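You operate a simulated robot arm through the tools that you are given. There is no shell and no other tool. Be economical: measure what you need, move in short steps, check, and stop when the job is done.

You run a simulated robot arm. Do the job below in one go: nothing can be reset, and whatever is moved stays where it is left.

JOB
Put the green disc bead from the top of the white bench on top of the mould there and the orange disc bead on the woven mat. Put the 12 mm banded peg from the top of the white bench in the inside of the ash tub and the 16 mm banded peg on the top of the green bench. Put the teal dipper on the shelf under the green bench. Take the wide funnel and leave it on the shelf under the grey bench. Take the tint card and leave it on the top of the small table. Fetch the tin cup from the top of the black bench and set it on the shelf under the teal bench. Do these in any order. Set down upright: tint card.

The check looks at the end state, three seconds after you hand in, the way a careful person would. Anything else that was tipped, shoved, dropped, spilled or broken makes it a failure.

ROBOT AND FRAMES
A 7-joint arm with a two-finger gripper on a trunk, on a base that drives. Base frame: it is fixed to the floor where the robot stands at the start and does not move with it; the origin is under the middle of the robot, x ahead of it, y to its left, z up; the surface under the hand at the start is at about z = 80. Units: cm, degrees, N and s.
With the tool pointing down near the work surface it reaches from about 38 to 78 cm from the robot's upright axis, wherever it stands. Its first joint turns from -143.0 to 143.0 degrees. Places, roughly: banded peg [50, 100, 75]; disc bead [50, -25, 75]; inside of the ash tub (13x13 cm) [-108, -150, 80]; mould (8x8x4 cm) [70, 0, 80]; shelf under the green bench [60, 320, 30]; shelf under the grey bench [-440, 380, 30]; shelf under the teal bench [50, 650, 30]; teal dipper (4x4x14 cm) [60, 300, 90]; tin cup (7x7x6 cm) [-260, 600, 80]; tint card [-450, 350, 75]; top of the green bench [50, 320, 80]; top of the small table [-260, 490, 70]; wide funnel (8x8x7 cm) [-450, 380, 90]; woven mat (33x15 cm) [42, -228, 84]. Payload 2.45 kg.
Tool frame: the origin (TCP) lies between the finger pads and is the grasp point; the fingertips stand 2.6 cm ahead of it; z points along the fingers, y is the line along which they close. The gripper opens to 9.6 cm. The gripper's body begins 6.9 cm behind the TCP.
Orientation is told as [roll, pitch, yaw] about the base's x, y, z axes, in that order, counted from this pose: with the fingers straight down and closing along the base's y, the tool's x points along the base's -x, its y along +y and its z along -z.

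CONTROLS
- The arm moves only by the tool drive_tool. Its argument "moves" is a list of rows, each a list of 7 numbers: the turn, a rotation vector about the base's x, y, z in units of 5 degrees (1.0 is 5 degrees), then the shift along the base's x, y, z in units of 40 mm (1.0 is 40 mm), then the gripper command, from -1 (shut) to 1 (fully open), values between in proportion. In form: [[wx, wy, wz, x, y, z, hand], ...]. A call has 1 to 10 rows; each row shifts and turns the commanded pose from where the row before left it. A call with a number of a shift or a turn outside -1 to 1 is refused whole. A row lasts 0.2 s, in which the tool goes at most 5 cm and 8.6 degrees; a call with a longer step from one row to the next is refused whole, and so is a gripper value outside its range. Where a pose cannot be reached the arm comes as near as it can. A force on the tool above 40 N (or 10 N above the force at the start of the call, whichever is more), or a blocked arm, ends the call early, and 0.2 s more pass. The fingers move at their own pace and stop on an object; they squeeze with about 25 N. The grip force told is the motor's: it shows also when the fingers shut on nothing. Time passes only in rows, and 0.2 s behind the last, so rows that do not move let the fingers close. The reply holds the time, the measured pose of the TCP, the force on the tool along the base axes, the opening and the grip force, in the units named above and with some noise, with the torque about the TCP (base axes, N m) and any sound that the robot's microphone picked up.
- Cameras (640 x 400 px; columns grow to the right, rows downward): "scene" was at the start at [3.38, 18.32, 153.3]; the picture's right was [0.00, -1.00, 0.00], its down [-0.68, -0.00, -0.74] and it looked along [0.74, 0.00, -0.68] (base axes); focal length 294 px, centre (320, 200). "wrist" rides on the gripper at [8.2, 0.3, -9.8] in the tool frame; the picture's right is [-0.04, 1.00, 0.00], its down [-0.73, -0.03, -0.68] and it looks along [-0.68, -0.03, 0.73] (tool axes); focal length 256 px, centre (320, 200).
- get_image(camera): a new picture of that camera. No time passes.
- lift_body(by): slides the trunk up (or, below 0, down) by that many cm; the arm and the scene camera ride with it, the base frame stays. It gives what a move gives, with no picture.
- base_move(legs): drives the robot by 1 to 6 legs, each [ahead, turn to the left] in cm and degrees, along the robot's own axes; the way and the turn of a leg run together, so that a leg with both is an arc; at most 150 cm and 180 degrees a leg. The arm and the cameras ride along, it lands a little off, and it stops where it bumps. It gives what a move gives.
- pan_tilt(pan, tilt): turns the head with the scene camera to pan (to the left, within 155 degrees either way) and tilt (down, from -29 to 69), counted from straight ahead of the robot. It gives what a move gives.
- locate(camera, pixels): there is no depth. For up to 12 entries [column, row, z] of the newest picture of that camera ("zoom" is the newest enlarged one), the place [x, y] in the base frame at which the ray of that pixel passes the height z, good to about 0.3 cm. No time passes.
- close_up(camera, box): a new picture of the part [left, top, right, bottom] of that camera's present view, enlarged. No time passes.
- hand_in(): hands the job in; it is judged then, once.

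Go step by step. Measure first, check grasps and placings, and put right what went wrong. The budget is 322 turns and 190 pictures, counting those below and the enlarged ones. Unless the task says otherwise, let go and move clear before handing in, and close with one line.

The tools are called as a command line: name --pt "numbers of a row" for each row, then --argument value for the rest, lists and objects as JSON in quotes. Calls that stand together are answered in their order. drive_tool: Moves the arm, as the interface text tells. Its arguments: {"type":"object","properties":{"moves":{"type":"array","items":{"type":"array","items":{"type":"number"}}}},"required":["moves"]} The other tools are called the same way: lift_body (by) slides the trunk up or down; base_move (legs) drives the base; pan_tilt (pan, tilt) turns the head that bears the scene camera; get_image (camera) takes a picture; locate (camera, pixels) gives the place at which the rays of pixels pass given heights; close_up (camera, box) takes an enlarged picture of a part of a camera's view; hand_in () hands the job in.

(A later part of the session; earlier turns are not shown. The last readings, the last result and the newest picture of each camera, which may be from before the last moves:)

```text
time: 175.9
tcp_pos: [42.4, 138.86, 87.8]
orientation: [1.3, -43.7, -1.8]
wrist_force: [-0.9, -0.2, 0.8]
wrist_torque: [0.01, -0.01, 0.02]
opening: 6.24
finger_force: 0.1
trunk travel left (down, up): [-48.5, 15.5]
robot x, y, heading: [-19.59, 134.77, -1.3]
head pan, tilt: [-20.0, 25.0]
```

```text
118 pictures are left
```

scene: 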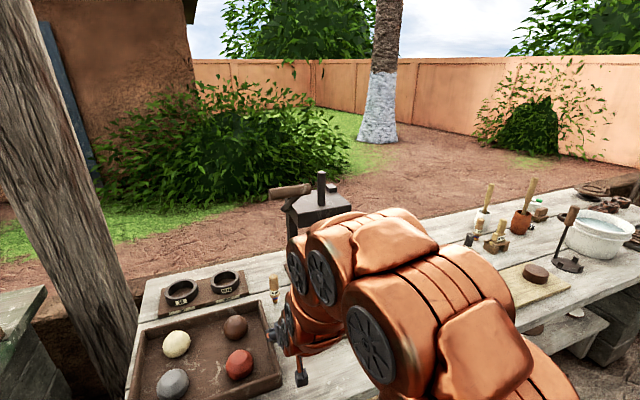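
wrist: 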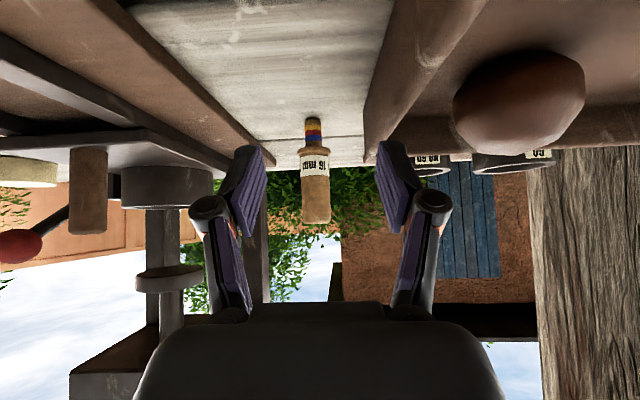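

drive_tool --pt "0 0 0 0.75 -0.12 -0.12 0.3" --pt "0 0 0 0.75 -0.12 -0.12 0.3" --pt "0 0 0 0 0 0 0.3"

get_image --camera "wrist"

get_image --camera "scene"

```text
time: 176.7
tcp_pos: [48.28, 137.85, 86.97]
orientation: [1.2, -43.7, -1.8]
wrist_force: [-0.2, -0.3, -0.1]
wrist_torque: [-0.01, -0.03, 0.0]
opening: 6.25
finger_force: 0.1
trunk travel left (down, up): [-48.5, 15.5]
robot x, y, heading: [-19.3, 135.09, -1.4]
head pan, tilt: [-20.0, 25.0]
```

```text
117 pictures are left
```

wrist: 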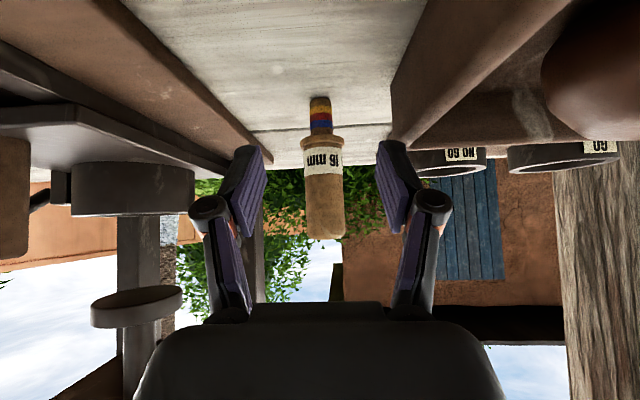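

```text
116 pictures are left
```

scene: 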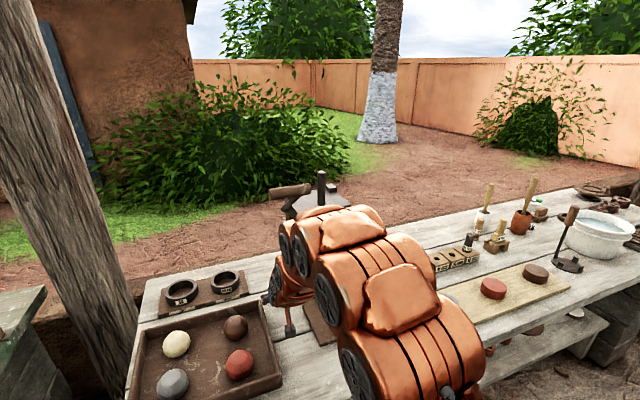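

drive_tool --pt "0 0 0 0.45 -0.03 0 0.3" --pt "0 0 0 0.45 -0.03 0 0.3" --pt "0 0 0 0.4 0 0 0.3" --pt "0 0 0 0 0 0 0.3"

get_image --camera "wrist"

get_image --camera "scene"

```text
time: 177.7
tcp_pos: [53.57, 137.74, 86.83]
orientation: [1.3, -43.7, -1.9]
wrist_force: [0.8, 0.0, -0.1]
wrist_torque: [0.03, -0.04, 0.0]
opening: 6.27
finger_force: 0.0
trunk travel left (down, up): [-48.5, 15.5]
robot x, y, heading: [-19.25, 135.75, -1.3]
head pan, tilt: [-20.0, 25.0]
```

```text
115 pictures are left
```

wrist: 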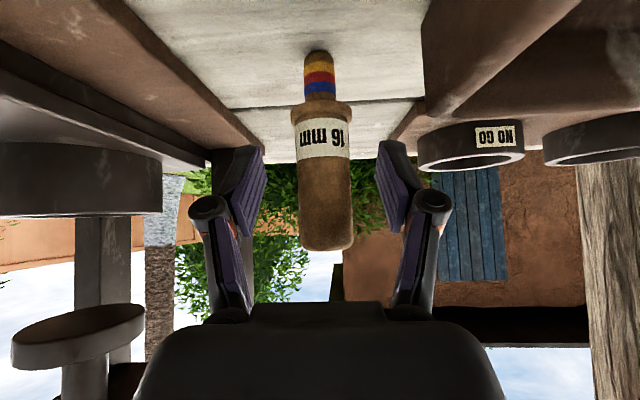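

```text
114 pictures are left
```

scene: 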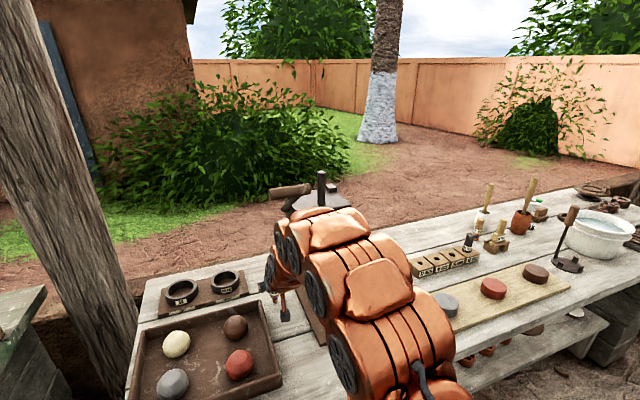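

Aligned with the handle between the pads; nudge and close.

drive_tool --pt "0 0 0 0.13 0.06 0 0.3" --pt "0 0 0 0 0 0 -0.4" --pt "0 0 0 0 0 0 -1" --pt "0 0 0 0 0 0 -1" --pt "0 0 0 0 0 0 -1"

get_image --camera "wrist"

```text
time: 178.9
tcp_pos: [54.17, 138.03, 86.75]
orientation: [1.3, -43.8, -1.8]
wrist_force: [1.1, 0.9, 1.0]
wrist_torque: [-0.02, 0.0, 0.01]
opening: 2.45
finger_force: 25.0
trunk travel left (down, up): [-48.5, 15.5]
robot x, y, heading: [-19.27, 135.07, -1.4]
head pan, tilt: [-20.0, 25.0]
```

```text
113 pictures are left
```

wrist: 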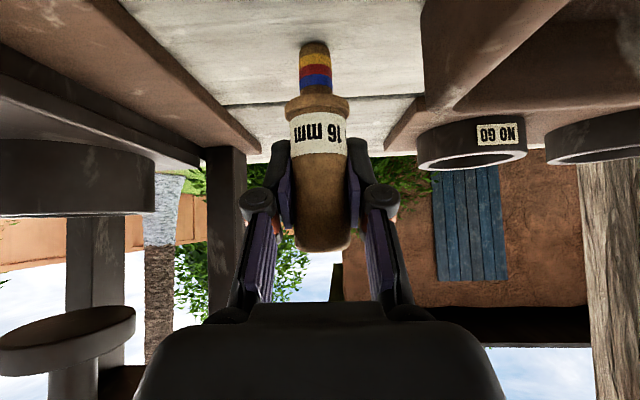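

Gripped. Lift 4 cm and pull back out from beneath the lever.

drive_tool --pt "0 0 0 0 0 0.5 -1" --pt "0 0 0 0 0 0.5 -1" --pt "0 0 0 -0.7 0 0.1 -1" --pt "0 0 0 -1 0 0 -1" --pt "0 0 0 -1 0 0 -1" --pt "0 0 0 -1 0 0 -1" --pt "0 0 0 -1 0 0 -1"

get_image --camera "wrist"

get_image --camera "scene"

```text
time: 180.5
tcp_pos: [35.31, 137.91, 91.01]
orientation: [1.3, -43.8, -1.8]
wrist_force: [1.0, -0.3, -0.7]
wrist_torque: [-0.04, 0.01, -0.02]
opening: 2.45
finger_force: 24.8
trunk travel left (down, up): [-48.5, 15.5]
robot x, y, heading: [-19.39, 135.3, -1.6]
head pan, tilt: [-20.0, 25.0]
```

```text
112 pictures are left
```

wrist: 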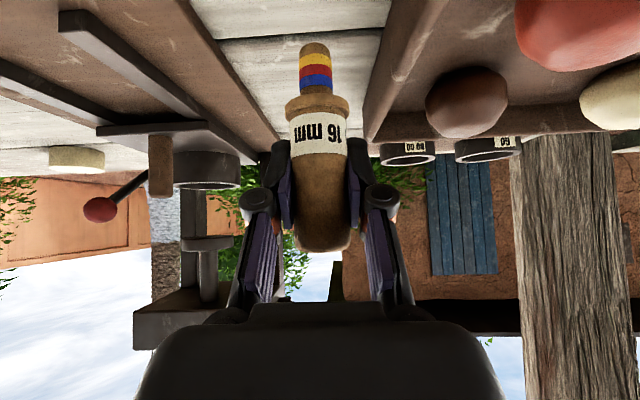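

```text
111 pictures are left
```

scene: 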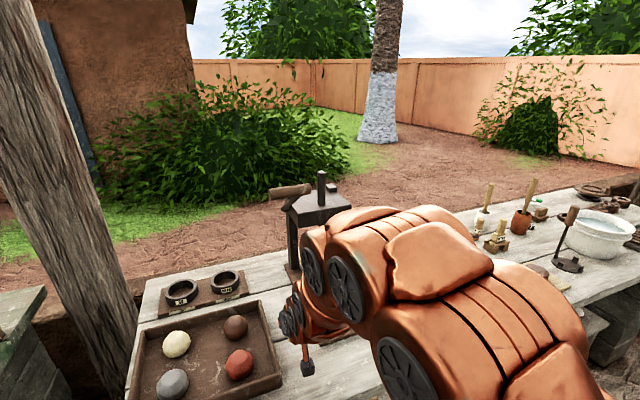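

Out clear. The peg is upright only with this tool tilt, so I keep the tilt. Back off, raise the trunk, and drive along to the green bench.

lift_body --by 10

base_move --legs '[[-16, 0], [0, 91], [100, 0]]'

pan_tilt --pan -65 --tilt 35

get_image --camera "scene"

pan_tilt --pan -25 --tilt 25

get_image --camera "scene"

```text
time: 181.8
tcp_pos: [35.24, 137.9, 100.91]
orientation: [1.2, -43.8, -1.8]
wrist_force: [0.5, -0.2, -0.9]
wrist_torque: [0.0, 0.0, -0.01]
opening: 2.44
finger_force: 25.2
trunk travel left (down, up): [-58.5, 5.5]
robot x, y, heading: [-19.41, 134.99, -1.2]
head pan, tilt: [-20.0, 25.0]
```

```text
time: 192.0
tcp_pos: [-44.14, 290.23, 101.11]
orientation: [1.4, -43.8, 91.3]
wrist_force: [-0.4, 0.3, -0.7]
wrist_torque: [0.01, -0.01, 0.0]
opening: 2.44
finger_force: 25.1
trunk travel left (down, up): [-58.5, 5.5]
robot x, y, heading: [-38.44, 235.9, 92.0]
head pan, tilt: [-20.0, 25.0]
```

```text
time: 193.1
tcp_pos: [-44.17, 290.44, 101.08]
orientation: [1.3, -43.6, 91.3]
wrist_force: [-0.6, 0.7, -0.4]
wrist_torque: [0.03, 0.04, -0.01]
opening: 2.47
finger_force: 25.5
trunk travel left (down, up): [-58.5, 5.5]
robot x, y, heading: [-38.42, 235.9, 91.6]
head pan, tilt: [-65.0, 35.0]
```

```text
110 pictures are left
```

scene: 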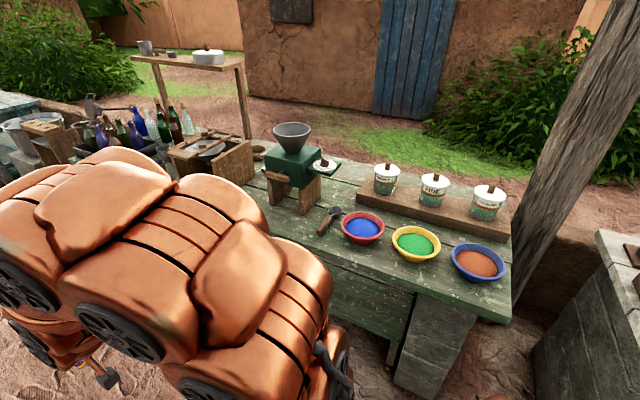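

```text
time: 194.2
tcp_pos: [-44.01, 290.41, 101.05]
orientation: [1.3, -43.7, 91.2]
wrist_force: [-0.4, -0.1, -1.0]
wrist_torque: [0.02, 0.04, -0.01]
opening: 2.45
finger_force: 24.9
trunk travel left (down, up): [-58.5, 5.5]
robot x, y, heading: [-38.07, 235.8, 91.7]
head pan, tilt: [-25.0, 25.0]
```

```text
109 pictures are left
```

scene: 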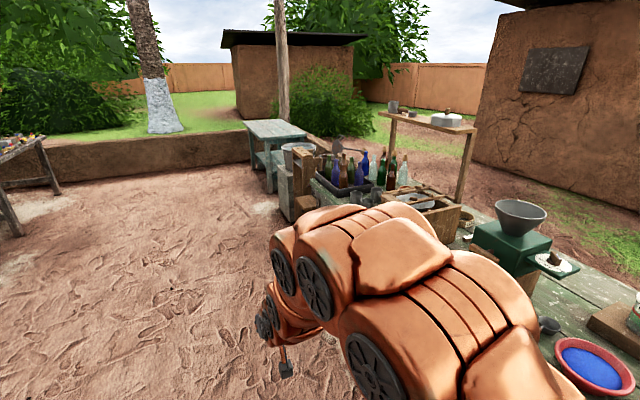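

base_move --legs '[[55, -2]]'

pan_tilt --pan -85 --tilt 38

get_image --camera "scene"

```text
time: 197.3
tcp_pos: [-43.7, 345.41, 101.02]
orientation: [1.3, -43.8, 90.0]
wrist_force: [0.0, -0.2, -0.5]
wrist_torque: [0.03, -0.01, 0.02]
opening: 2.44
finger_force: 25.2
trunk travel left (down, up): [-58.5, 5.5]
robot x, y, heading: [-39.05, 290.71, 90.7]
head pan, tilt: [-25.0, 25.0]
```

```text
time: 198.6
tcp_pos: [-43.73, 345.42, 101.03]
orientation: [1.4, -43.7, 89.9]
wrist_force: [-0.1, 0.4, -0.6]
wrist_torque: [0.01, -0.03, 0.0]
opening: 2.44
finger_force: 25.4
trunk travel left (down, up): [-58.5, 5.5]
robot x, y, heading: [-39.77, 290.62, 90.3]
head pan, tilt: [-85.0, 38.0]
```

```text
108 pictures are left
```

scene: 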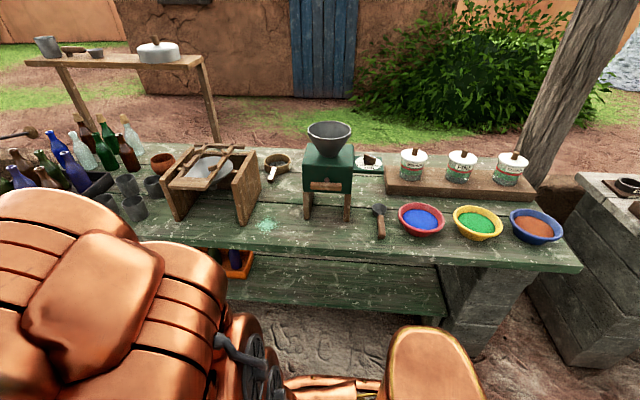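

locate --camera "scene" --pixels '[[300, 232, 79], [330, 235, 79], [320, 254, 79], [340, 215, 79], [275, 178, 79], [340, 300, 30], [230, 285, 30], [440, 320, 30], [340, 265, 30]]'

close_up --camera "scene" --box '[140, 110, 400, 260]'

close_up --camera "scene" --box '[220, 130, 320, 200]'

```text
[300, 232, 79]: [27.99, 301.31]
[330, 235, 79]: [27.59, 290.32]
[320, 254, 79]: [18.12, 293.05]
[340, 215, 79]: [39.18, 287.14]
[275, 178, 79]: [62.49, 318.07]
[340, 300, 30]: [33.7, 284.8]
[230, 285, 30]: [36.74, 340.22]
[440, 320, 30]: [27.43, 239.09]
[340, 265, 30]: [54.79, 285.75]
```

```text
2.46 times, centred on (270, 185) of scene
```

zoom: 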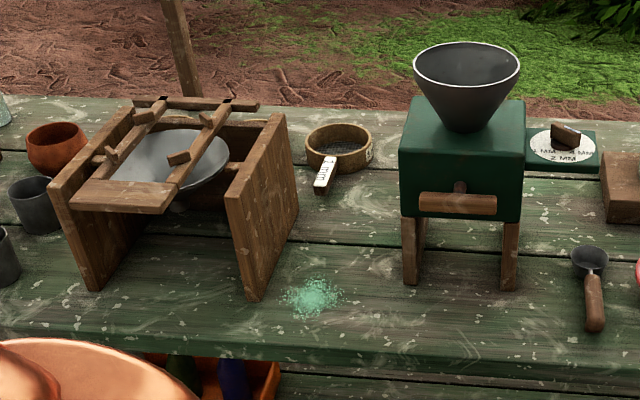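

```text
5.71 times, centred on (270, 165) of scene
```

zoom: 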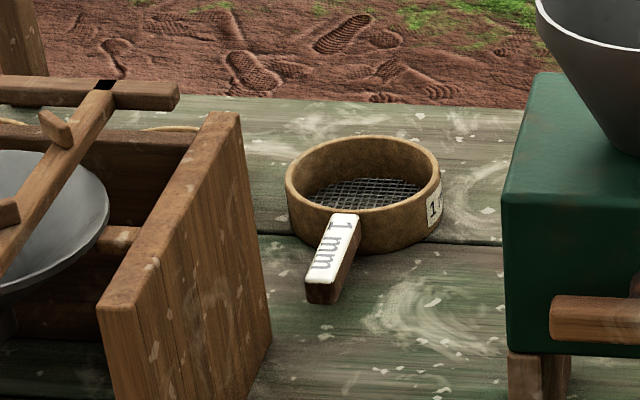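

Free spot on the green bench front at about [28,299]. Turn to face the bench.

base_move --legs '[[0, -90]]'

pan_tilt --pan 0 --tilt 40

get_image --camera "scene"

get_image --camera "wrist"

```text
time: 202.8
tcp_pos: [15.13, 296.25, 101.06]
orientation: [1.2, -43.8, 1.1]
wrist_force: [0.0, -0.3, 0.0]
wrist_torque: [0.01, -0.05, 0.04]
opening: 2.43
finger_force: 24.8
trunk travel left (down, up): [-58.5, 5.5]
robot x, y, heading: [-39.44, 290.39, 1.9]
head pan, tilt: [-85.0, 38.0]
```

```text
time: 204.4
tcp_pos: [15.16, 296.17, 101.1]
orientation: [1.3, -43.9, 1.1]
wrist_force: [0.0, -0.4, -0.8]
wrist_torque: [0.0, -0.02, -0.01]
opening: 2.44
finger_force: 25.0
trunk travel left (down, up): [-58.5, 5.5]
robot x, y, heading: [-39.65, 290.69, 1.5]
head pan, tilt: [0.0, 40.0]
```

```text
105 pictures are left
```

scene: 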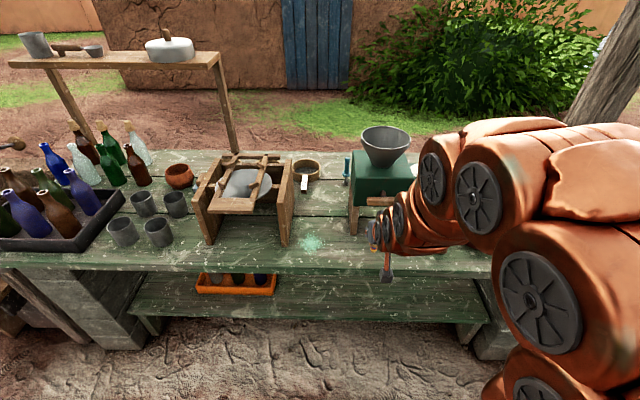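

```text
104 pictures are left
```

wrist: 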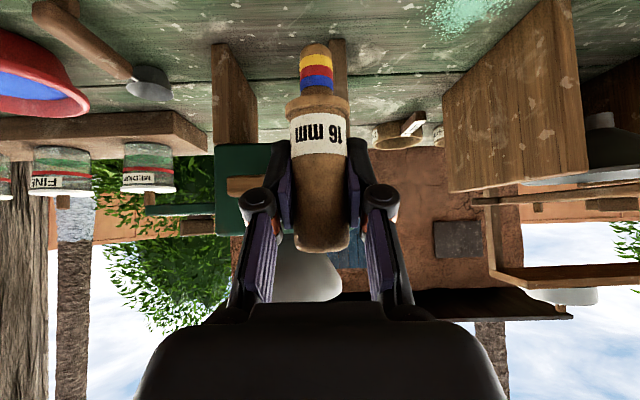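

close_up --camera "scene" --box '[270, 130, 420, 260]'

locate --camera "scene" --pixels '[[312, 244, 79], [353, 234, 79], [340, 262, 79], [347, 187, 79], [347, 157, 93], [288, 246, 79], [335, 250, 79], [330, 272, 79]]'

```text
3.08 times, centred on (345, 195) of scene
```

zoom: 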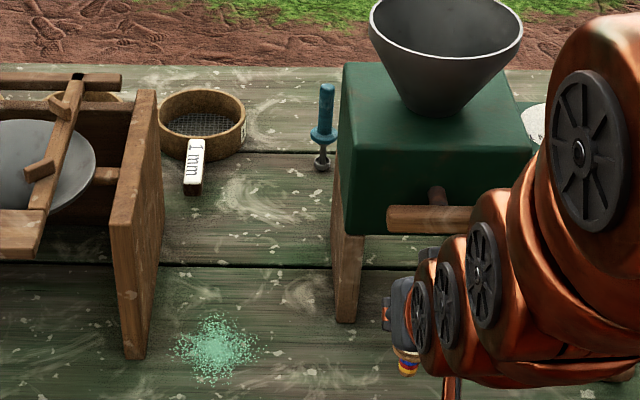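

```text
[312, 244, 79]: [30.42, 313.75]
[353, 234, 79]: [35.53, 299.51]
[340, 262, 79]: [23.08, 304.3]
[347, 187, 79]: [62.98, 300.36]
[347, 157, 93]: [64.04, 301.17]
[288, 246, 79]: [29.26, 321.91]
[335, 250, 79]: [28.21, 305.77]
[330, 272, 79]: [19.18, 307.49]
```

Dipper stands at about [63.5,301] beside the grinder. First place the 16 mm peg at [26,298.5].

drive_tool --pt "0 0 0 0.9 0.2 0 -1" --pt "0 0 0 0.9 0.2 0 -1" --pt "0 0 0 0.9 0.2 0 -1" --pt "0 0 0 0 0 0 -1"

lift_body --by -12

get_image --camera "wrist"

get_image --camera "scene"

```text
time: 205.4
tcp_pos: [25.72, 298.6, 100.96]
orientation: [1.3, -43.6, 1.1]
wrist_force: [-9.0, 1.0, -2.3]
wrist_torque: [0.06, 0.11, -0.16]
opening: 2.45
finger_force: 24.9
trunk travel left (down, up): [-58.5, 5.5]
robot x, y, heading: [-39.11, 290.73, 1.5]
head pan, tilt: [0.0, 40.0]
```

```text
time: 206.9
tcp_pos: [25.85, 298.64, 89.06]
orientation: [1.3, -43.8, 1.1]
wrist_force: [1.0, -0.5, 0.7]
wrist_torque: [-0.01, 0.0, 0.0]
opening: 2.45
finger_force: 24.8
trunk travel left (down, up): [-46.5, 17.5]
robot x, y, heading: [-39.35, 291.2, 1.6]
head pan, tilt: [0.0, 40.0]
```

```text
102 pictures are left
```

wrist: 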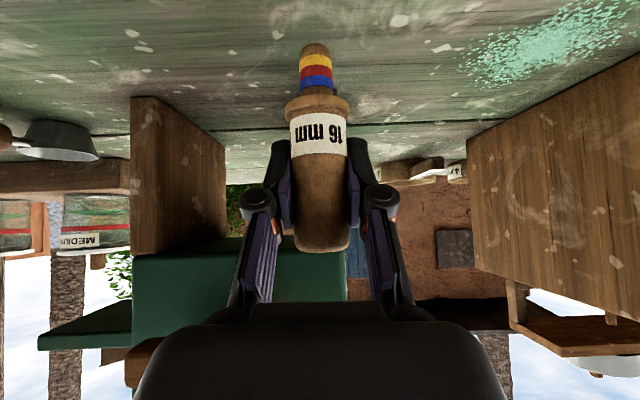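

```text
101 pictures are left
```

scene: 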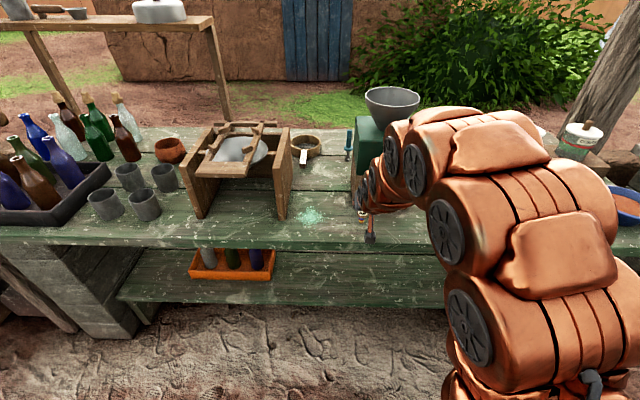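

drive_tool --pt "0 0 0 0 0 -0.2 -1" --pt "0 0 0 0 0 -0.15 -1" --pt "0 0 0 0 0 0 -1"

drive_tool --pt "0 0 0 0 0 -0.08 -1" --pt "0 0 0 0 0 0 -1"

drive_tool --pt "0 0 0 0 0 -0.06 -1" --pt "0 0 0 0 0 0 -1"

```text
time: 207.7
tcp_pos: [25.84, 298.49, 87.52]
orientation: [1.3, -43.8, 1.1]
wrist_force: [0.2, -0.1, -0.1]
wrist_torque: [-0.02, -0.01, 0.0]
opening: 2.44
finger_force: 25.3
trunk travel left (down, up): [-46.5, 17.5]
robot x, y, heading: [-39.36, 290.85, 1.4]
head pan, tilt: [0.0, 40.0]
```

```text
time: 208.3
tcp_pos: [25.86, 298.57, 87.22]
orientation: [1.3, -43.9, 1.2]
wrist_force: [-0.5, 0.1, -0.1]
wrist_torque: [0.0, -0.01, 0.0]
opening: 2.43
finger_force: 25.0
trunk travel left (down, up): [-46.5, 17.5]
robot x, y, heading: [-39.04, 290.88, 1.7]
head pan, tilt: [0.0, 40.0]
```

```text
time: 208.9
tcp_pos: [25.81, 298.57, 87.0]
orientation: [1.3, -43.8, 1.0]
wrist_force: [-0.1, 0.1, -0.1]
wrist_torque: [0.03, 0.01, -0.02]
opening: 2.46
finger_force: 25.2
trunk travel left (down, up): [-46.5, 17.5]
robot x, y, heading: [-39.57, 290.95, 1.6]
head pan, tilt: [0.0, 40.0]
```

drive_tool --pt "0 0 0 0 0 -0.07 -1" --pt "0 0 0 0 0 0 -1"

drive_tool --pt "0 0 0 0 0 -0.06 -1" --pt "0 0 0 0 0 0 -1"

get_image --camera "wrist"

```text
time: 209.5
tcp_pos: [25.91, 298.59, 86.88]
orientation: [1.3, -43.9, 1.1]
wrist_force: [0.4, 0.2, 6.8]
wrist_torque: [-0.03, 0.04, -0.05]
opening: 2.43
finger_force: 24.5
trunk travel left (down, up): [-46.5, 17.5]
robot x, y, heading: [-39.79, 291.0, 1.6]
head pan, tilt: [0.0, 40.0]
```

```text
time: 210.1
tcp_pos: [25.83, 298.62, 86.7]
orientation: [1.3, -44.0, 1.2]
wrist_force: [3.1, 1.8, 17.8]
wrist_torque: [0.08, -0.06, 0.05]
opening: 2.47
finger_force: 24.5
trunk travel left (down, up): [-46.5, 17.5]
robot x, y, heading: [-39.33, 290.62, 1.5]
head pan, tilt: [0.0, 40.0]
```

```text
100 pictures are left
```

wrist: 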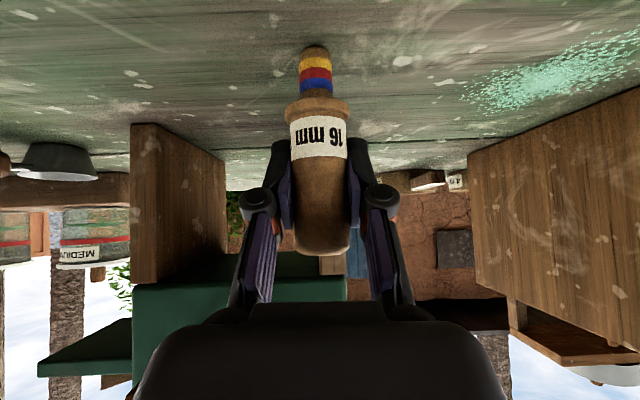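

In contact. Ease, open, and back out along -x.

drive_tool --pt "0 0 0 0 0 0.05 -1" --pt "0 0 0 0 0 0 -0.1" --pt "0 0 0 0 0 0 0" --pt "0 0 0 0 0 0 0" --pt "0 0 0 -0.4 0 0 0" --pt "0 0 0 -0.8 0 0 0" --pt "0 0 0 -0.8 0 0.3 0" --pt "0 0 0 -0.5 0 0.6 0" --pt "0 0 0 0 0 0 0"

get_image --camera "wrist"

get_image --camera "scene"

```text
time: 212.1
tcp_pos: [15.75, 298.81, 90.37]
orientation: [1.3, -43.8, 1.0]
wrist_force: [-0.5, 0.4, -0.1]
wrist_torque: [0.01, 0.01, 0.01]
opening: 4.8
finger_force: 0.1
trunk travel left (down, up): [-46.5, 17.5]
robot x, y, heading: [-39.53, 290.9, 1.7]
head pan, tilt: [0.0, 40.0]
```

```text
99 pictures are left
```

wrist: 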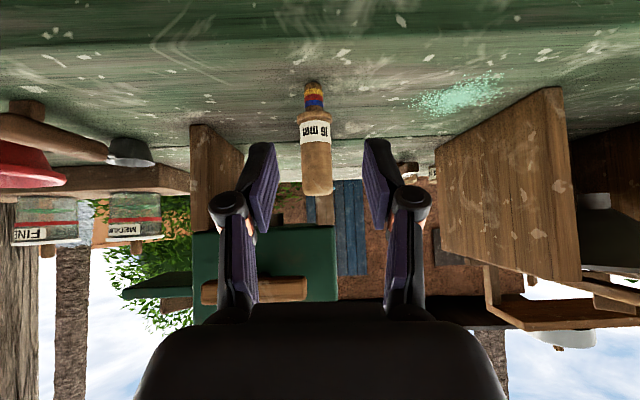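

```text
98 pictures are left
```

scene: 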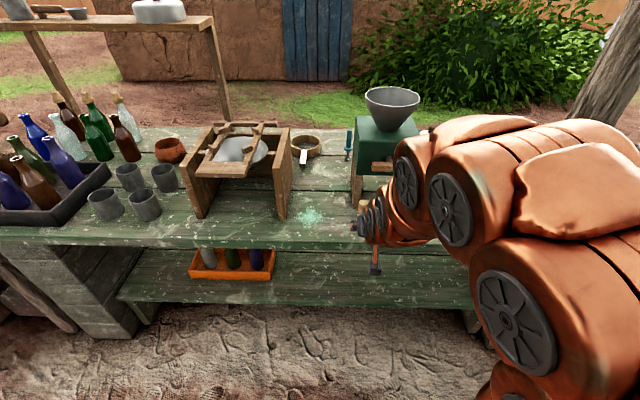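

Peg stands upright on the green bench. Now raise, straighten the tool and get a top view of the dipper.

lift_body --by 17

drive_tool --pt "0 0.98 0 0 0 0 0" --pt "0 0.98 0 0 0.2 0 0" --pt "0 0.98 0 0 0.2 0 0" --pt "0 0.98 0 0 0.2 0 0" --pt "0 0.98 0 0 0.2 0 0" --pt "0 0.98 0 0 0.2 0 0" --pt "0 0.98 0 0 0.2 0 0" --pt "0 0.98 0 0 0.2 0 0" --pt "0 0.98 0 0 0.2 0 0" --pt "0 0 -1 0.3 0.5 0 0"

drive_tool --pt "-0.2 0 -1 0.5 0.2 0 0" --pt "0 0 -1 0.5 0.2 0 0" --pt "0 0 -1 0.5 0.2 0 0" --pt "0 0 -1 0.5 0.2 0 0" --pt "0 0 -1 0.5 0.2 0 0" --pt "0 0 -1 0.5 0.2 0 0" --pt "0 0 -1 0.5 0.2 0 0" --pt "0 0 -1 0.5 0 0 0" --pt "0 0 -1 0.5 0 0 0" --pt "0 0 -1 0.5 0 0 0"

get_image --camera "scene"

get_image --camera "wrist"

```text
time: 214.0
tcp_pos: [15.82, 298.87, 107.28]
orientation: [1.4, -43.8, 1.1]
wrist_force: [0.4, -0.7, -0.4]
wrist_torque: [0.01, 0.0, 0.01]
opening: 4.8
finger_force: 0.1
trunk travel left (down, up): [-63.5, 0.5]
robot x, y, heading: [-39.4, 291.02, 1.8]
head pan, tilt: [0.0, 40.0]
```

```text
time: 216.2
tcp_pos: [16.99, 307.16, 107.43]
orientation: [2.0, 0.5, -4.2]
wrist_force: [0.6, 1.0, -0.6]
wrist_torque: [-0.01, -0.02, 0.01]
opening: 4.77
finger_force: 0.0
trunk travel left (down, up): [-63.5, 0.5]
robot x, y, heading: [-39.78, 290.78, 1.6]
head pan, tilt: [0.0, 40.0]
```

```text
time: 218.4
tcp_pos: [34.4, 311.44, 105.9]
orientation: [1.0, 0.1, -54.4]
wrist_force: [-0.1, 0.0, 0.6]
wrist_torque: [0.02, -0.01, 0.03]
opening: 4.85
finger_force: 0.1
out of reach, approached as far as the arm can: row 9, 10
trunk travel left (down, up): [-63.5, 0.5]
robot x, y, heading: [-39.22, 290.89, 1.5]
head pan, tilt: [0.0, 40.0]
```

```text
97 pictures are left
```

scene: 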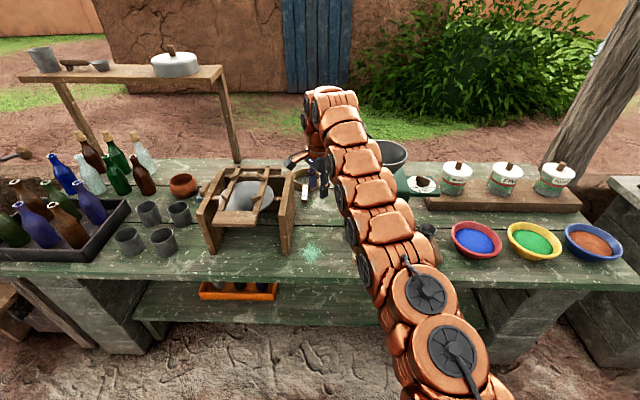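

```text
96 pictures are left
```

wrist: 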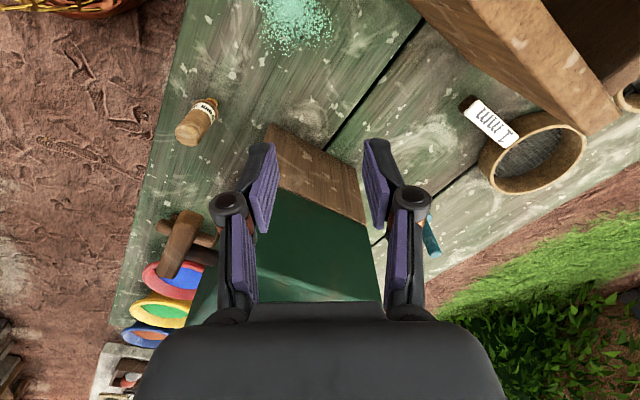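

locate --camera "wrist" --pixels '[[430, 220, 86], [432, 250, 94], [366, 226, 84], [366, 226, 88], [265, 128, 80], [380, 300, 101], [196, 125, 87]]'

close_up --camera "wrist" --box '[240, 100, 480, 310]'

```text
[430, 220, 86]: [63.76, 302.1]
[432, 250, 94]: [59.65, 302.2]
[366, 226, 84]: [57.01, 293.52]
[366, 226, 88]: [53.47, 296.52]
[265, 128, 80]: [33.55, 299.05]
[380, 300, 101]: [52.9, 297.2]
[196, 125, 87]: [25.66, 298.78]
```

```text
1.90 times, centred on (360, 205) of wrist
```

zoom: 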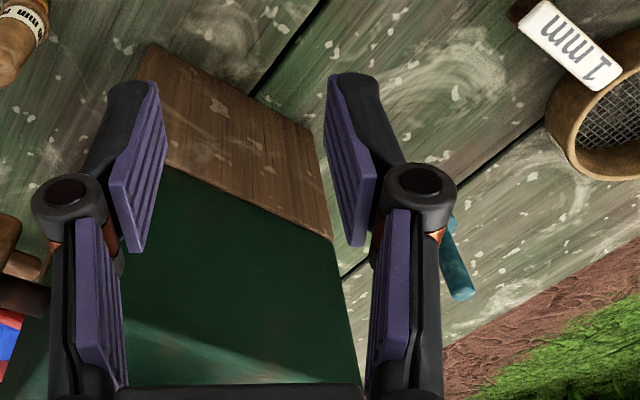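

Grinder spans x≈33–53, so the dipper at about [63,301.5] is clear behind it. I'll approach with the tool tilted 45° from the left side (robot near y=316), so the dipper can go upright onto the shelf with the same tilt. Retract and shift the base.

drive_tool --pt "0 0 1 -0.9 -0.45 0 0" --pt "0 0 1 -0.9 -0.45 0 0" --pt "0 0 1 -0.9 -0.45 0 0" --pt "0 0 1 -0.9 -0.45 0 0" --pt "0 0 1 -0.9 -0.45 0 0" --pt "0 0 1 -0.9 -0.45 0 0" --pt "0 0 1 -0.9 -0.45 0 0" --pt "0 0 1 -0.9 -0.45 0 0" --pt "0 0 1 0 0 0 0" --pt "0 0 1 0 0 0 0"

base_move --legs '[[0, 90], [29, 0], [0, -103]]'

pan_tilt --pan 0 --tilt 35

get_image --camera "scene"

```text
time: 220.6
tcp_pos: [5.59, 297.25, 105.67]
orientation: [1.1, 0.2, -4.2]
wrist_force: [-0.1, -0.4, -0.2]
wrist_torque: [0.01, 0.01, 0.02]
opening: 4.78
finger_force: 0.1
trunk travel left (down, up): [-63.5, 0.5]
robot x, y, heading: [-39.65, 290.67, 1.5]
head pan, tilt: [0.0, 40.0]
```

```text
time: 230.9
tcp_pos: [4.04, 316.68, 105.64]
orientation: [1.1, 0.2, -15.7]
wrist_force: [0.9, -0.7, 0.4]
wrist_torque: [0.0, -0.03, -0.01]
opening: 4.83
finger_force: 0.1
trunk travel left (down, up): [-63.5, 0.5]
robot x, y, heading: [-41.17, 319.35, -9.5]
head pan, tilt: [0.0, 40.0]
```

```text
time: 231.5
tcp_pos: [3.98, 316.75, 105.59]
orientation: [1.1, 0.3, -15.7]
wrist_force: [-0.6, -1.1, -0.4]
wrist_torque: [0.02, -0.01, -0.03]
opening: 4.79
finger_force: 0.0
trunk travel left (down, up): [-63.5, 0.5]
robot x, y, heading: [-41.22, 319.51, -9.7]
head pan, tilt: [0.0, 35.0]
```

```text
94 pictures are left
```

scene: 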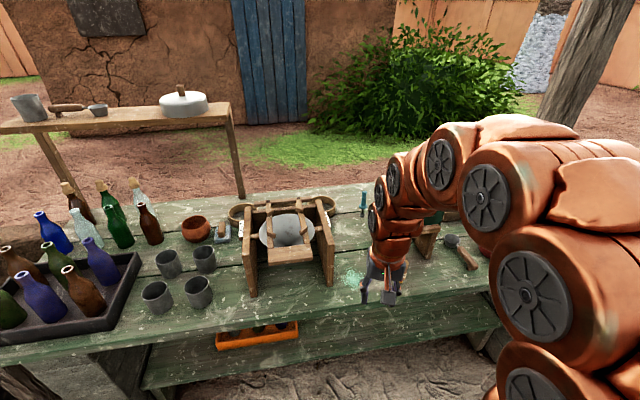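

drive_tool --pt "0 0 0 0 -0.8 0 0" --pt "0 0 0 0 -0.4 0 0"

base_move --legs '[[26, 0]]'

drive_tool --pt "-0.27 -0.963 0 0.4 0 0 0" --pt "-0.27 -0.963 0 0.4 0 0 0" --pt "-0.27 -0.963 0 0.4 0 0 0" --pt "-0.27 -0.963 0 0.4 0 0 0" --pt "-0.27 -0.963 0 0.4 0 0 0" --pt "-0.27 -0.963 0 0.4 0 0 0" --pt "-0.27 -0.963 0 0.4 0 0 0" --pt "-0.27 -0.963 0 0.4 0 0 0" --pt "-0.27 -0.963 0 0.4 0 0 0" --pt "0 0 0 0 0 0 0"

get_image --camera "wrist"

get_image --camera "scene"

```text
time: 232.1
tcp_pos: [3.98, 311.83, 105.67]
orientation: [0.9, 0.1, -15.6]
wrist_force: [0.1, 0.3, -0.4]
wrist_torque: [-0.05, 0.01, -0.01]
opening: 4.78
finger_force: 0.0
trunk travel left (down, up): [-63.5, 0.5]
robot x, y, heading: [-41.54, 319.41, -9.8]
head pan, tilt: [0.0, 35.0]
```

```text
time: 234.0
tcp_pos: [29.72, 307.33, 105.69]
orientation: [1.1, 0.2, -15.8]
wrist_force: [-0.3, -0.3, 0.6]
wrist_torque: [0.01, -0.04, 0.03]
opening: 4.77
finger_force: 0.0
trunk travel left (down, up): [-63.5, 0.5]
robot x, y, heading: [-15.36, 314.62, -10.0]
head pan, tilt: [0.0, 35.0]
```

```text
time: 236.2
tcp_pos: [44.14, 307.26, 105.55]
orientation: [1.2, -44.8, -15.8]
wrist_force: [0.1, 0.0, 1.1]
wrist_torque: [0.01, -0.01, 0.01]
opening: 4.81
finger_force: 0.0
trunk travel left (down, up): [-63.5, 0.5]
robot x, y, heading: [-15.63, 314.89, -9.9]
head pan, tilt: [0.0, 35.0]
```

```text
93 pictures are left
```

wrist: 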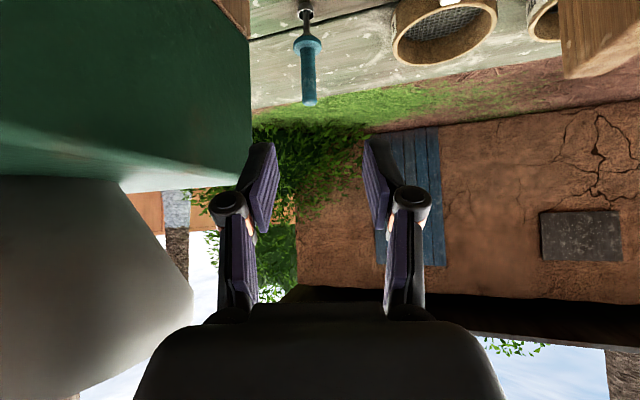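

```text
92 pictures are left
```

scene: 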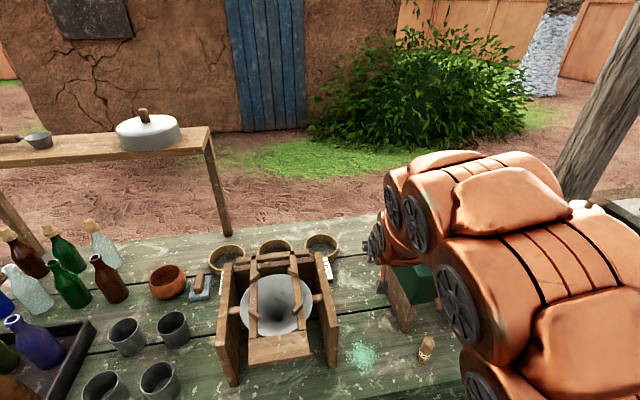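

locate --camera "wrist" --pixels '[[305, 15, 80.5], [307, 44, 86], [309, 98, 94]]'

drive_tool --pt "0 0 -0.8 0.3 0.35 0 0" --pt "0 0 -0.8 0.3 0.35 0 0" --pt "0 0 -0.8 0.3 0.3 0 0" --pt "0 0 0 0 0 0 0"

get_image --camera "wrist"

```text
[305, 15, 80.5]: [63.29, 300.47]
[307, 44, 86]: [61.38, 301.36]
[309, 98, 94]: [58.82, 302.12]
```

```text
time: 237.2
tcp_pos: [47.64, 311.37, 105.67]
orientation: [1.1, -44.7, -27.7]
wrist_force: [0.2, 0.1, 0.4]
wrist_torque: [-0.04, 0.0, 0.0]
opening: 4.76
finger_force: 0.0
trunk travel left (down, up): [-63.5, 0.5]
robot x, y, heading: [-15.04, 314.96, -9.9]
head pan, tilt: [0.0, 35.0]
```

```text
91 pictures are left
```

wrist: 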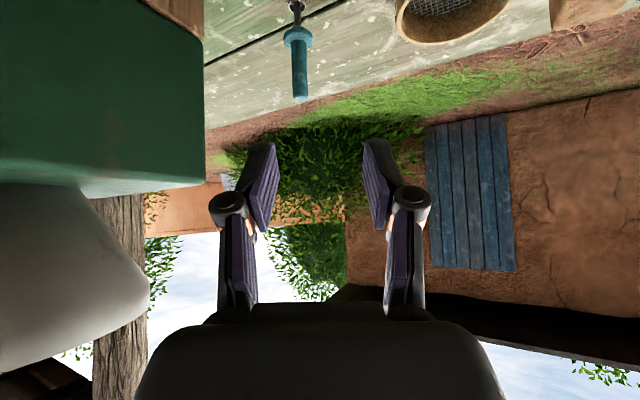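

drive_tool --pt "0 0 0 0.8 -0.55 0 0" --pt "0 0 0 0.8 -0.55 0 0" --pt "0 0 0 0.8 -0.55 0 0" --pt "0 0 0 0.8 -0.55 0 0" --pt "0 0 0 0.6 -0.45 0 0" --pt "0 0 0 0 0 -0.6 0" --pt "0 0 0 0 0 0 0"

get_image --camera "wrist"

get_image --camera "scene"

```text
time: 238.8
tcp_pos: [62.86, 300.75, 103.2]
orientation: [1.0, -44.7, -27.8]
wrist_force: [-0.1, -0.2, -0.4]
wrist_torque: [0.01, 0.02, -0.01]
opening: 4.77
finger_force: 0.1
trunk travel left (down, up): [-63.5, 0.5]
robot x, y, heading: [-15.84, 314.81, -10.0]
head pan, tilt: [0.0, 35.0]
```

```text
90 pictures are left
```

wrist: 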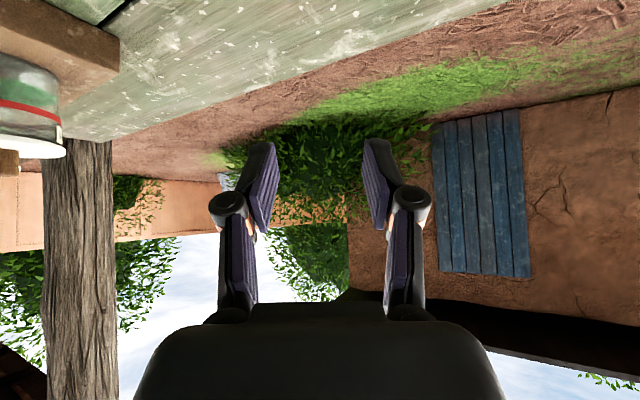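

```text
89 pictures are left
```

scene: 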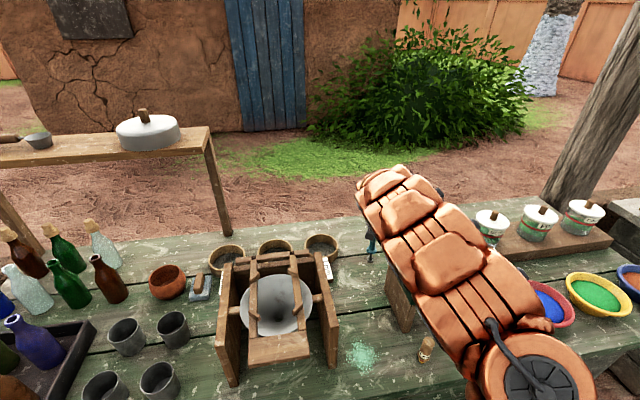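

close_up --camera "scene" --box '[330, 170, 450, 290]'

```text
3.33 times, centred on (390, 230) of scene
```

zoom: 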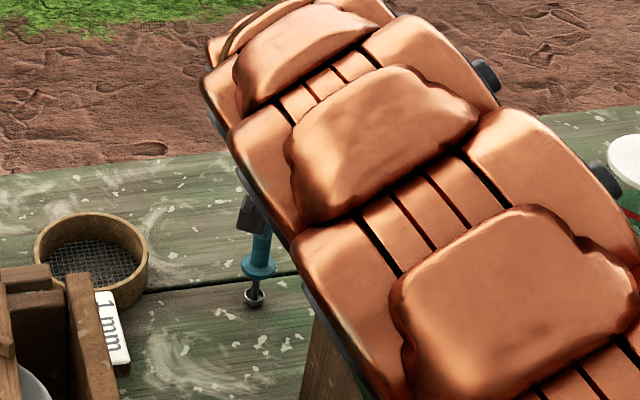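

locate --camera "zoom" --pixels '[[254, 300, 80.5], [258, 268, 85]]'

drive_tool --pt "0 0 0 -0.55 0.3 0 0" --pt "0 0 0 -0.55 0.3 0 0" --pt "0 0 0 -0.2 0.1 -0.5 0" --pt "0 0 0 0 0 -0.8 0" --pt "0 0 0 0 0 0 0"

get_image --camera "wrist"

```text
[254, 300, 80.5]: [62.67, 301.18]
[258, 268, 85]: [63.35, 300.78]
```

```text
time: 240.0
tcp_pos: [57.73, 303.52, 97.94]
orientation: [1.1, -44.7, -27.8]
wrist_force: [0.0, 0.4, -0.6]
wrist_torque: [0.03, -0.04, 0.02]
opening: 4.8
finger_force: 0.0
trunk travel left (down, up): [-63.5, 0.5]
robot x, y, heading: [-15.23, 314.84, -9.8]
head pan, tilt: [0.0, 35.0]
```

```text
87 pictures are left
```

wrist: 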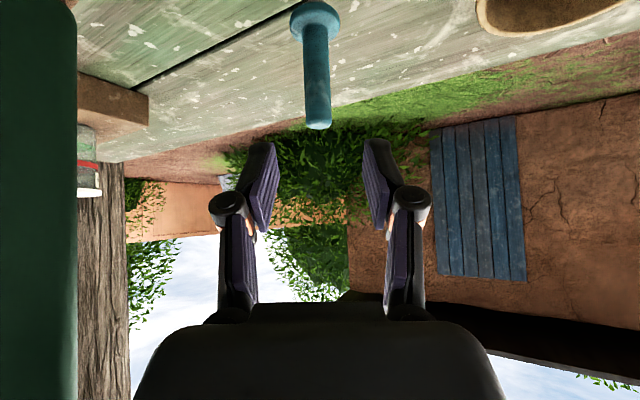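

drive_tool --pt "0 0 0 0 0 -0.8 0" --pt "0 0 0 0 0 -0.7 0" --pt "0 0 0 0 0 -0.75 0" --pt "0 0 0 0 0 0 0"

get_image --camera "wrist"

get_image --camera "scene"

```text
time: 241.0
tcp_pos: [57.71, 303.62, 88.96]
orientation: [1.2, -44.9, -27.8]
wrist_force: [1.4, 0.7, 0.0]
wrist_torque: [0.0, 0.01, 0.03]
opening: 4.8
finger_force: 0.1
trunk travel left (down, up): [-63.5, 0.5]
robot x, y, heading: [-15.73, 314.63, -10.2]
head pan, tilt: [0.0, 35.0]
```

```text
86 pictures are left
```

wrist: 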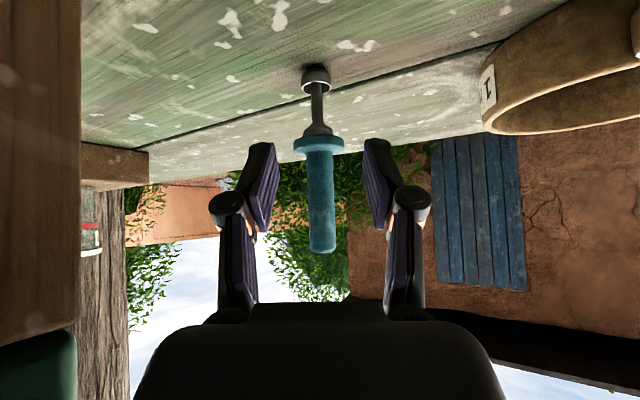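

```text
85 pictures are left
```

scene: 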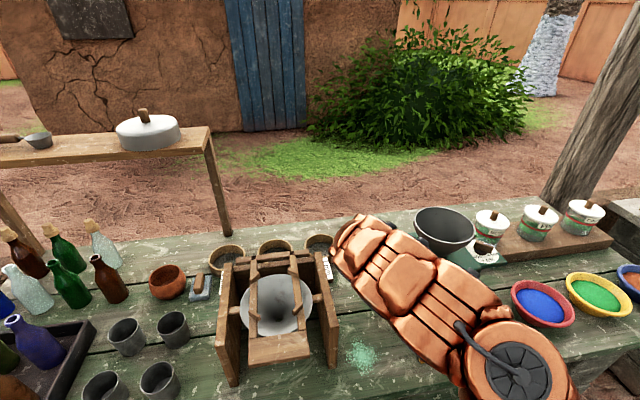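

Dipper is well aligned (col 320). Advance 6 cm and close.

drive_tool --pt "0 0 0 0.45 -0.22 0 0" --pt "0 0 0 0.45 -0.22 0 0" --pt "0 0 0 0.4 -0.2 0 0" --pt "0 0 0 0 0 0 0"

get_image --camera "wrist"

```text
time: 242.0
tcp_pos: [63.01, 301.03, 88.9]
orientation: [1.2, -44.8, -27.9]
wrist_force: [0.9, 1.2, -0.5]
wrist_torque: [0.01, -0.02, 0.04]
opening: 4.78
finger_force: 0.0
trunk travel left (down, up): [-63.5, 0.5]
robot x, y, heading: [-15.68, 314.88, -9.8]
head pan, tilt: [0.0, 35.0]
```

```text
84 pictures are left
```

wrist: 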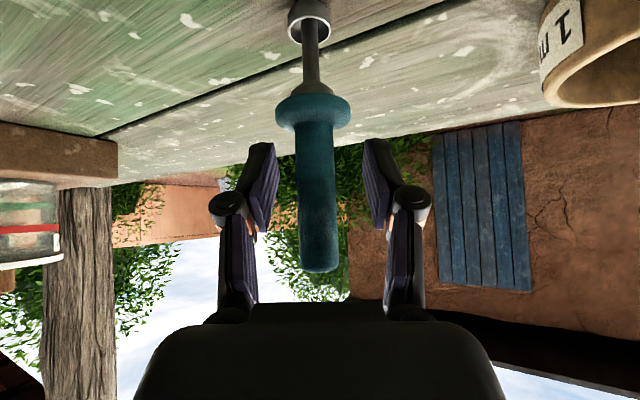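

drive_tool --pt "0 0 0 -0.12 0.06 0 0" --pt "0 0 0 0 0 0 -0.5" --pt "0 0 0 0 0 0 -1" --pt "0 0 0 0 0 0 -1" --pt "0 0 0 0 0 0 -1" --pt "0 0 0 0 0 0 -1"

get_image --camera "wrist"

```text
time: 243.4
tcp_pos: [62.47, 301.14, 88.97]
orientation: [1.1, -44.6, -27.7]
wrist_force: [0.4, 0.1, 0.7]
wrist_torque: [-0.02, -0.01, 0.03]
opening: 1.68
finger_force: 25.2
trunk travel left (down, up): [-63.5, 0.5]
robot x, y, heading: [-15.44, 314.71, -9.8]
head pan, tilt: [0.0, 35.0]
```

```text
83 pictures are left
```

wrist: 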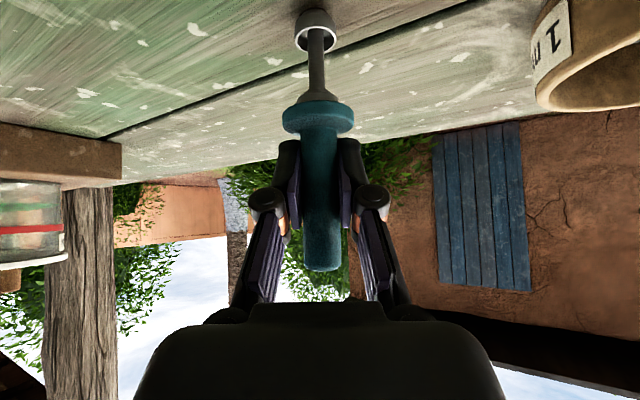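

Dipper gripped (1.68). Lift, retract, back away from the bench and straighten heading.

drive_tool --pt "0 0 0 0 0 0.6 -1" --pt "0 0 0 0 0 1 -1" --pt "0 0 0 0 0 1 -1" --pt "0 0 0 0 0 1 -1" --pt "0 0 0 0 0 0.5 -1" --pt "0 0 0 -0.9 0.4 0 -1" --pt "0 0 0 -0.9 0.4 0 -1" --pt "0 0 0 -0.9 0.2 0 -1" --pt "0 0 0 -0.9 0.1 0 -1" --pt "0 0 0 -0.9 0 0 -1"

get_image --camera "wrist"

base_move --legs '[[-38, 0]]'

get_image --camera "scene"

```text
time: 245.6
tcp_pos: [44.45, 305.59, 105.45]
orientation: [1.2, -44.8, -27.8]
wrist_force: [-0.3, 0.6, -0.5]
wrist_torque: [0.0, -0.04, 0.0]
opening: 1.68
finger_force: 24.9
trunk travel left (down, up): [-63.5, 0.5]
robot x, y, heading: [-15.32, 314.92, -10.0]
head pan, tilt: [0.0, 35.0]
```

```text
82 pictures are left
```

wrist: 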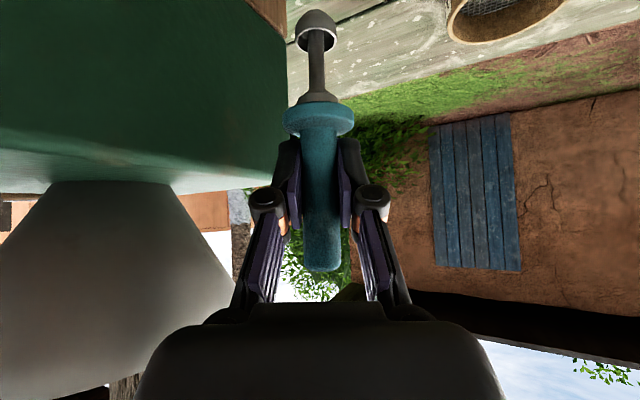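

```text
time: 248.1
tcp_pos: [5.76, 312.45, 105.49]
orientation: [1.1, -44.9, -27.7]
wrist_force: [0.8, -0.2, -0.2]
wrist_torque: [-0.01, 0.02, -0.02]
opening: 1.67
finger_force: 25.5
trunk travel left (down, up): [-63.5, 0.5]
robot x, y, heading: [-54.34, 321.92, -9.9]
head pan, tilt: [0.0, 35.0]
```

```text
81 pictures are left
```

scene: 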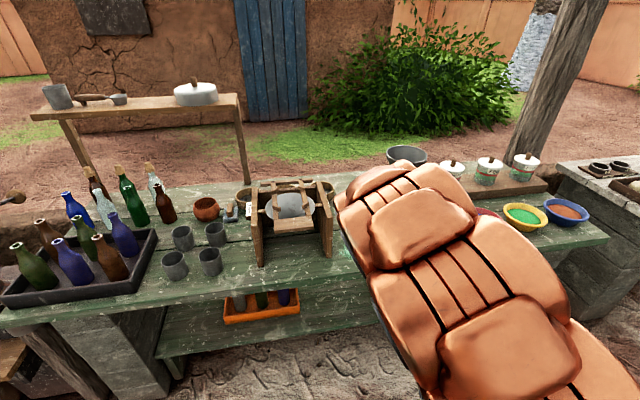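

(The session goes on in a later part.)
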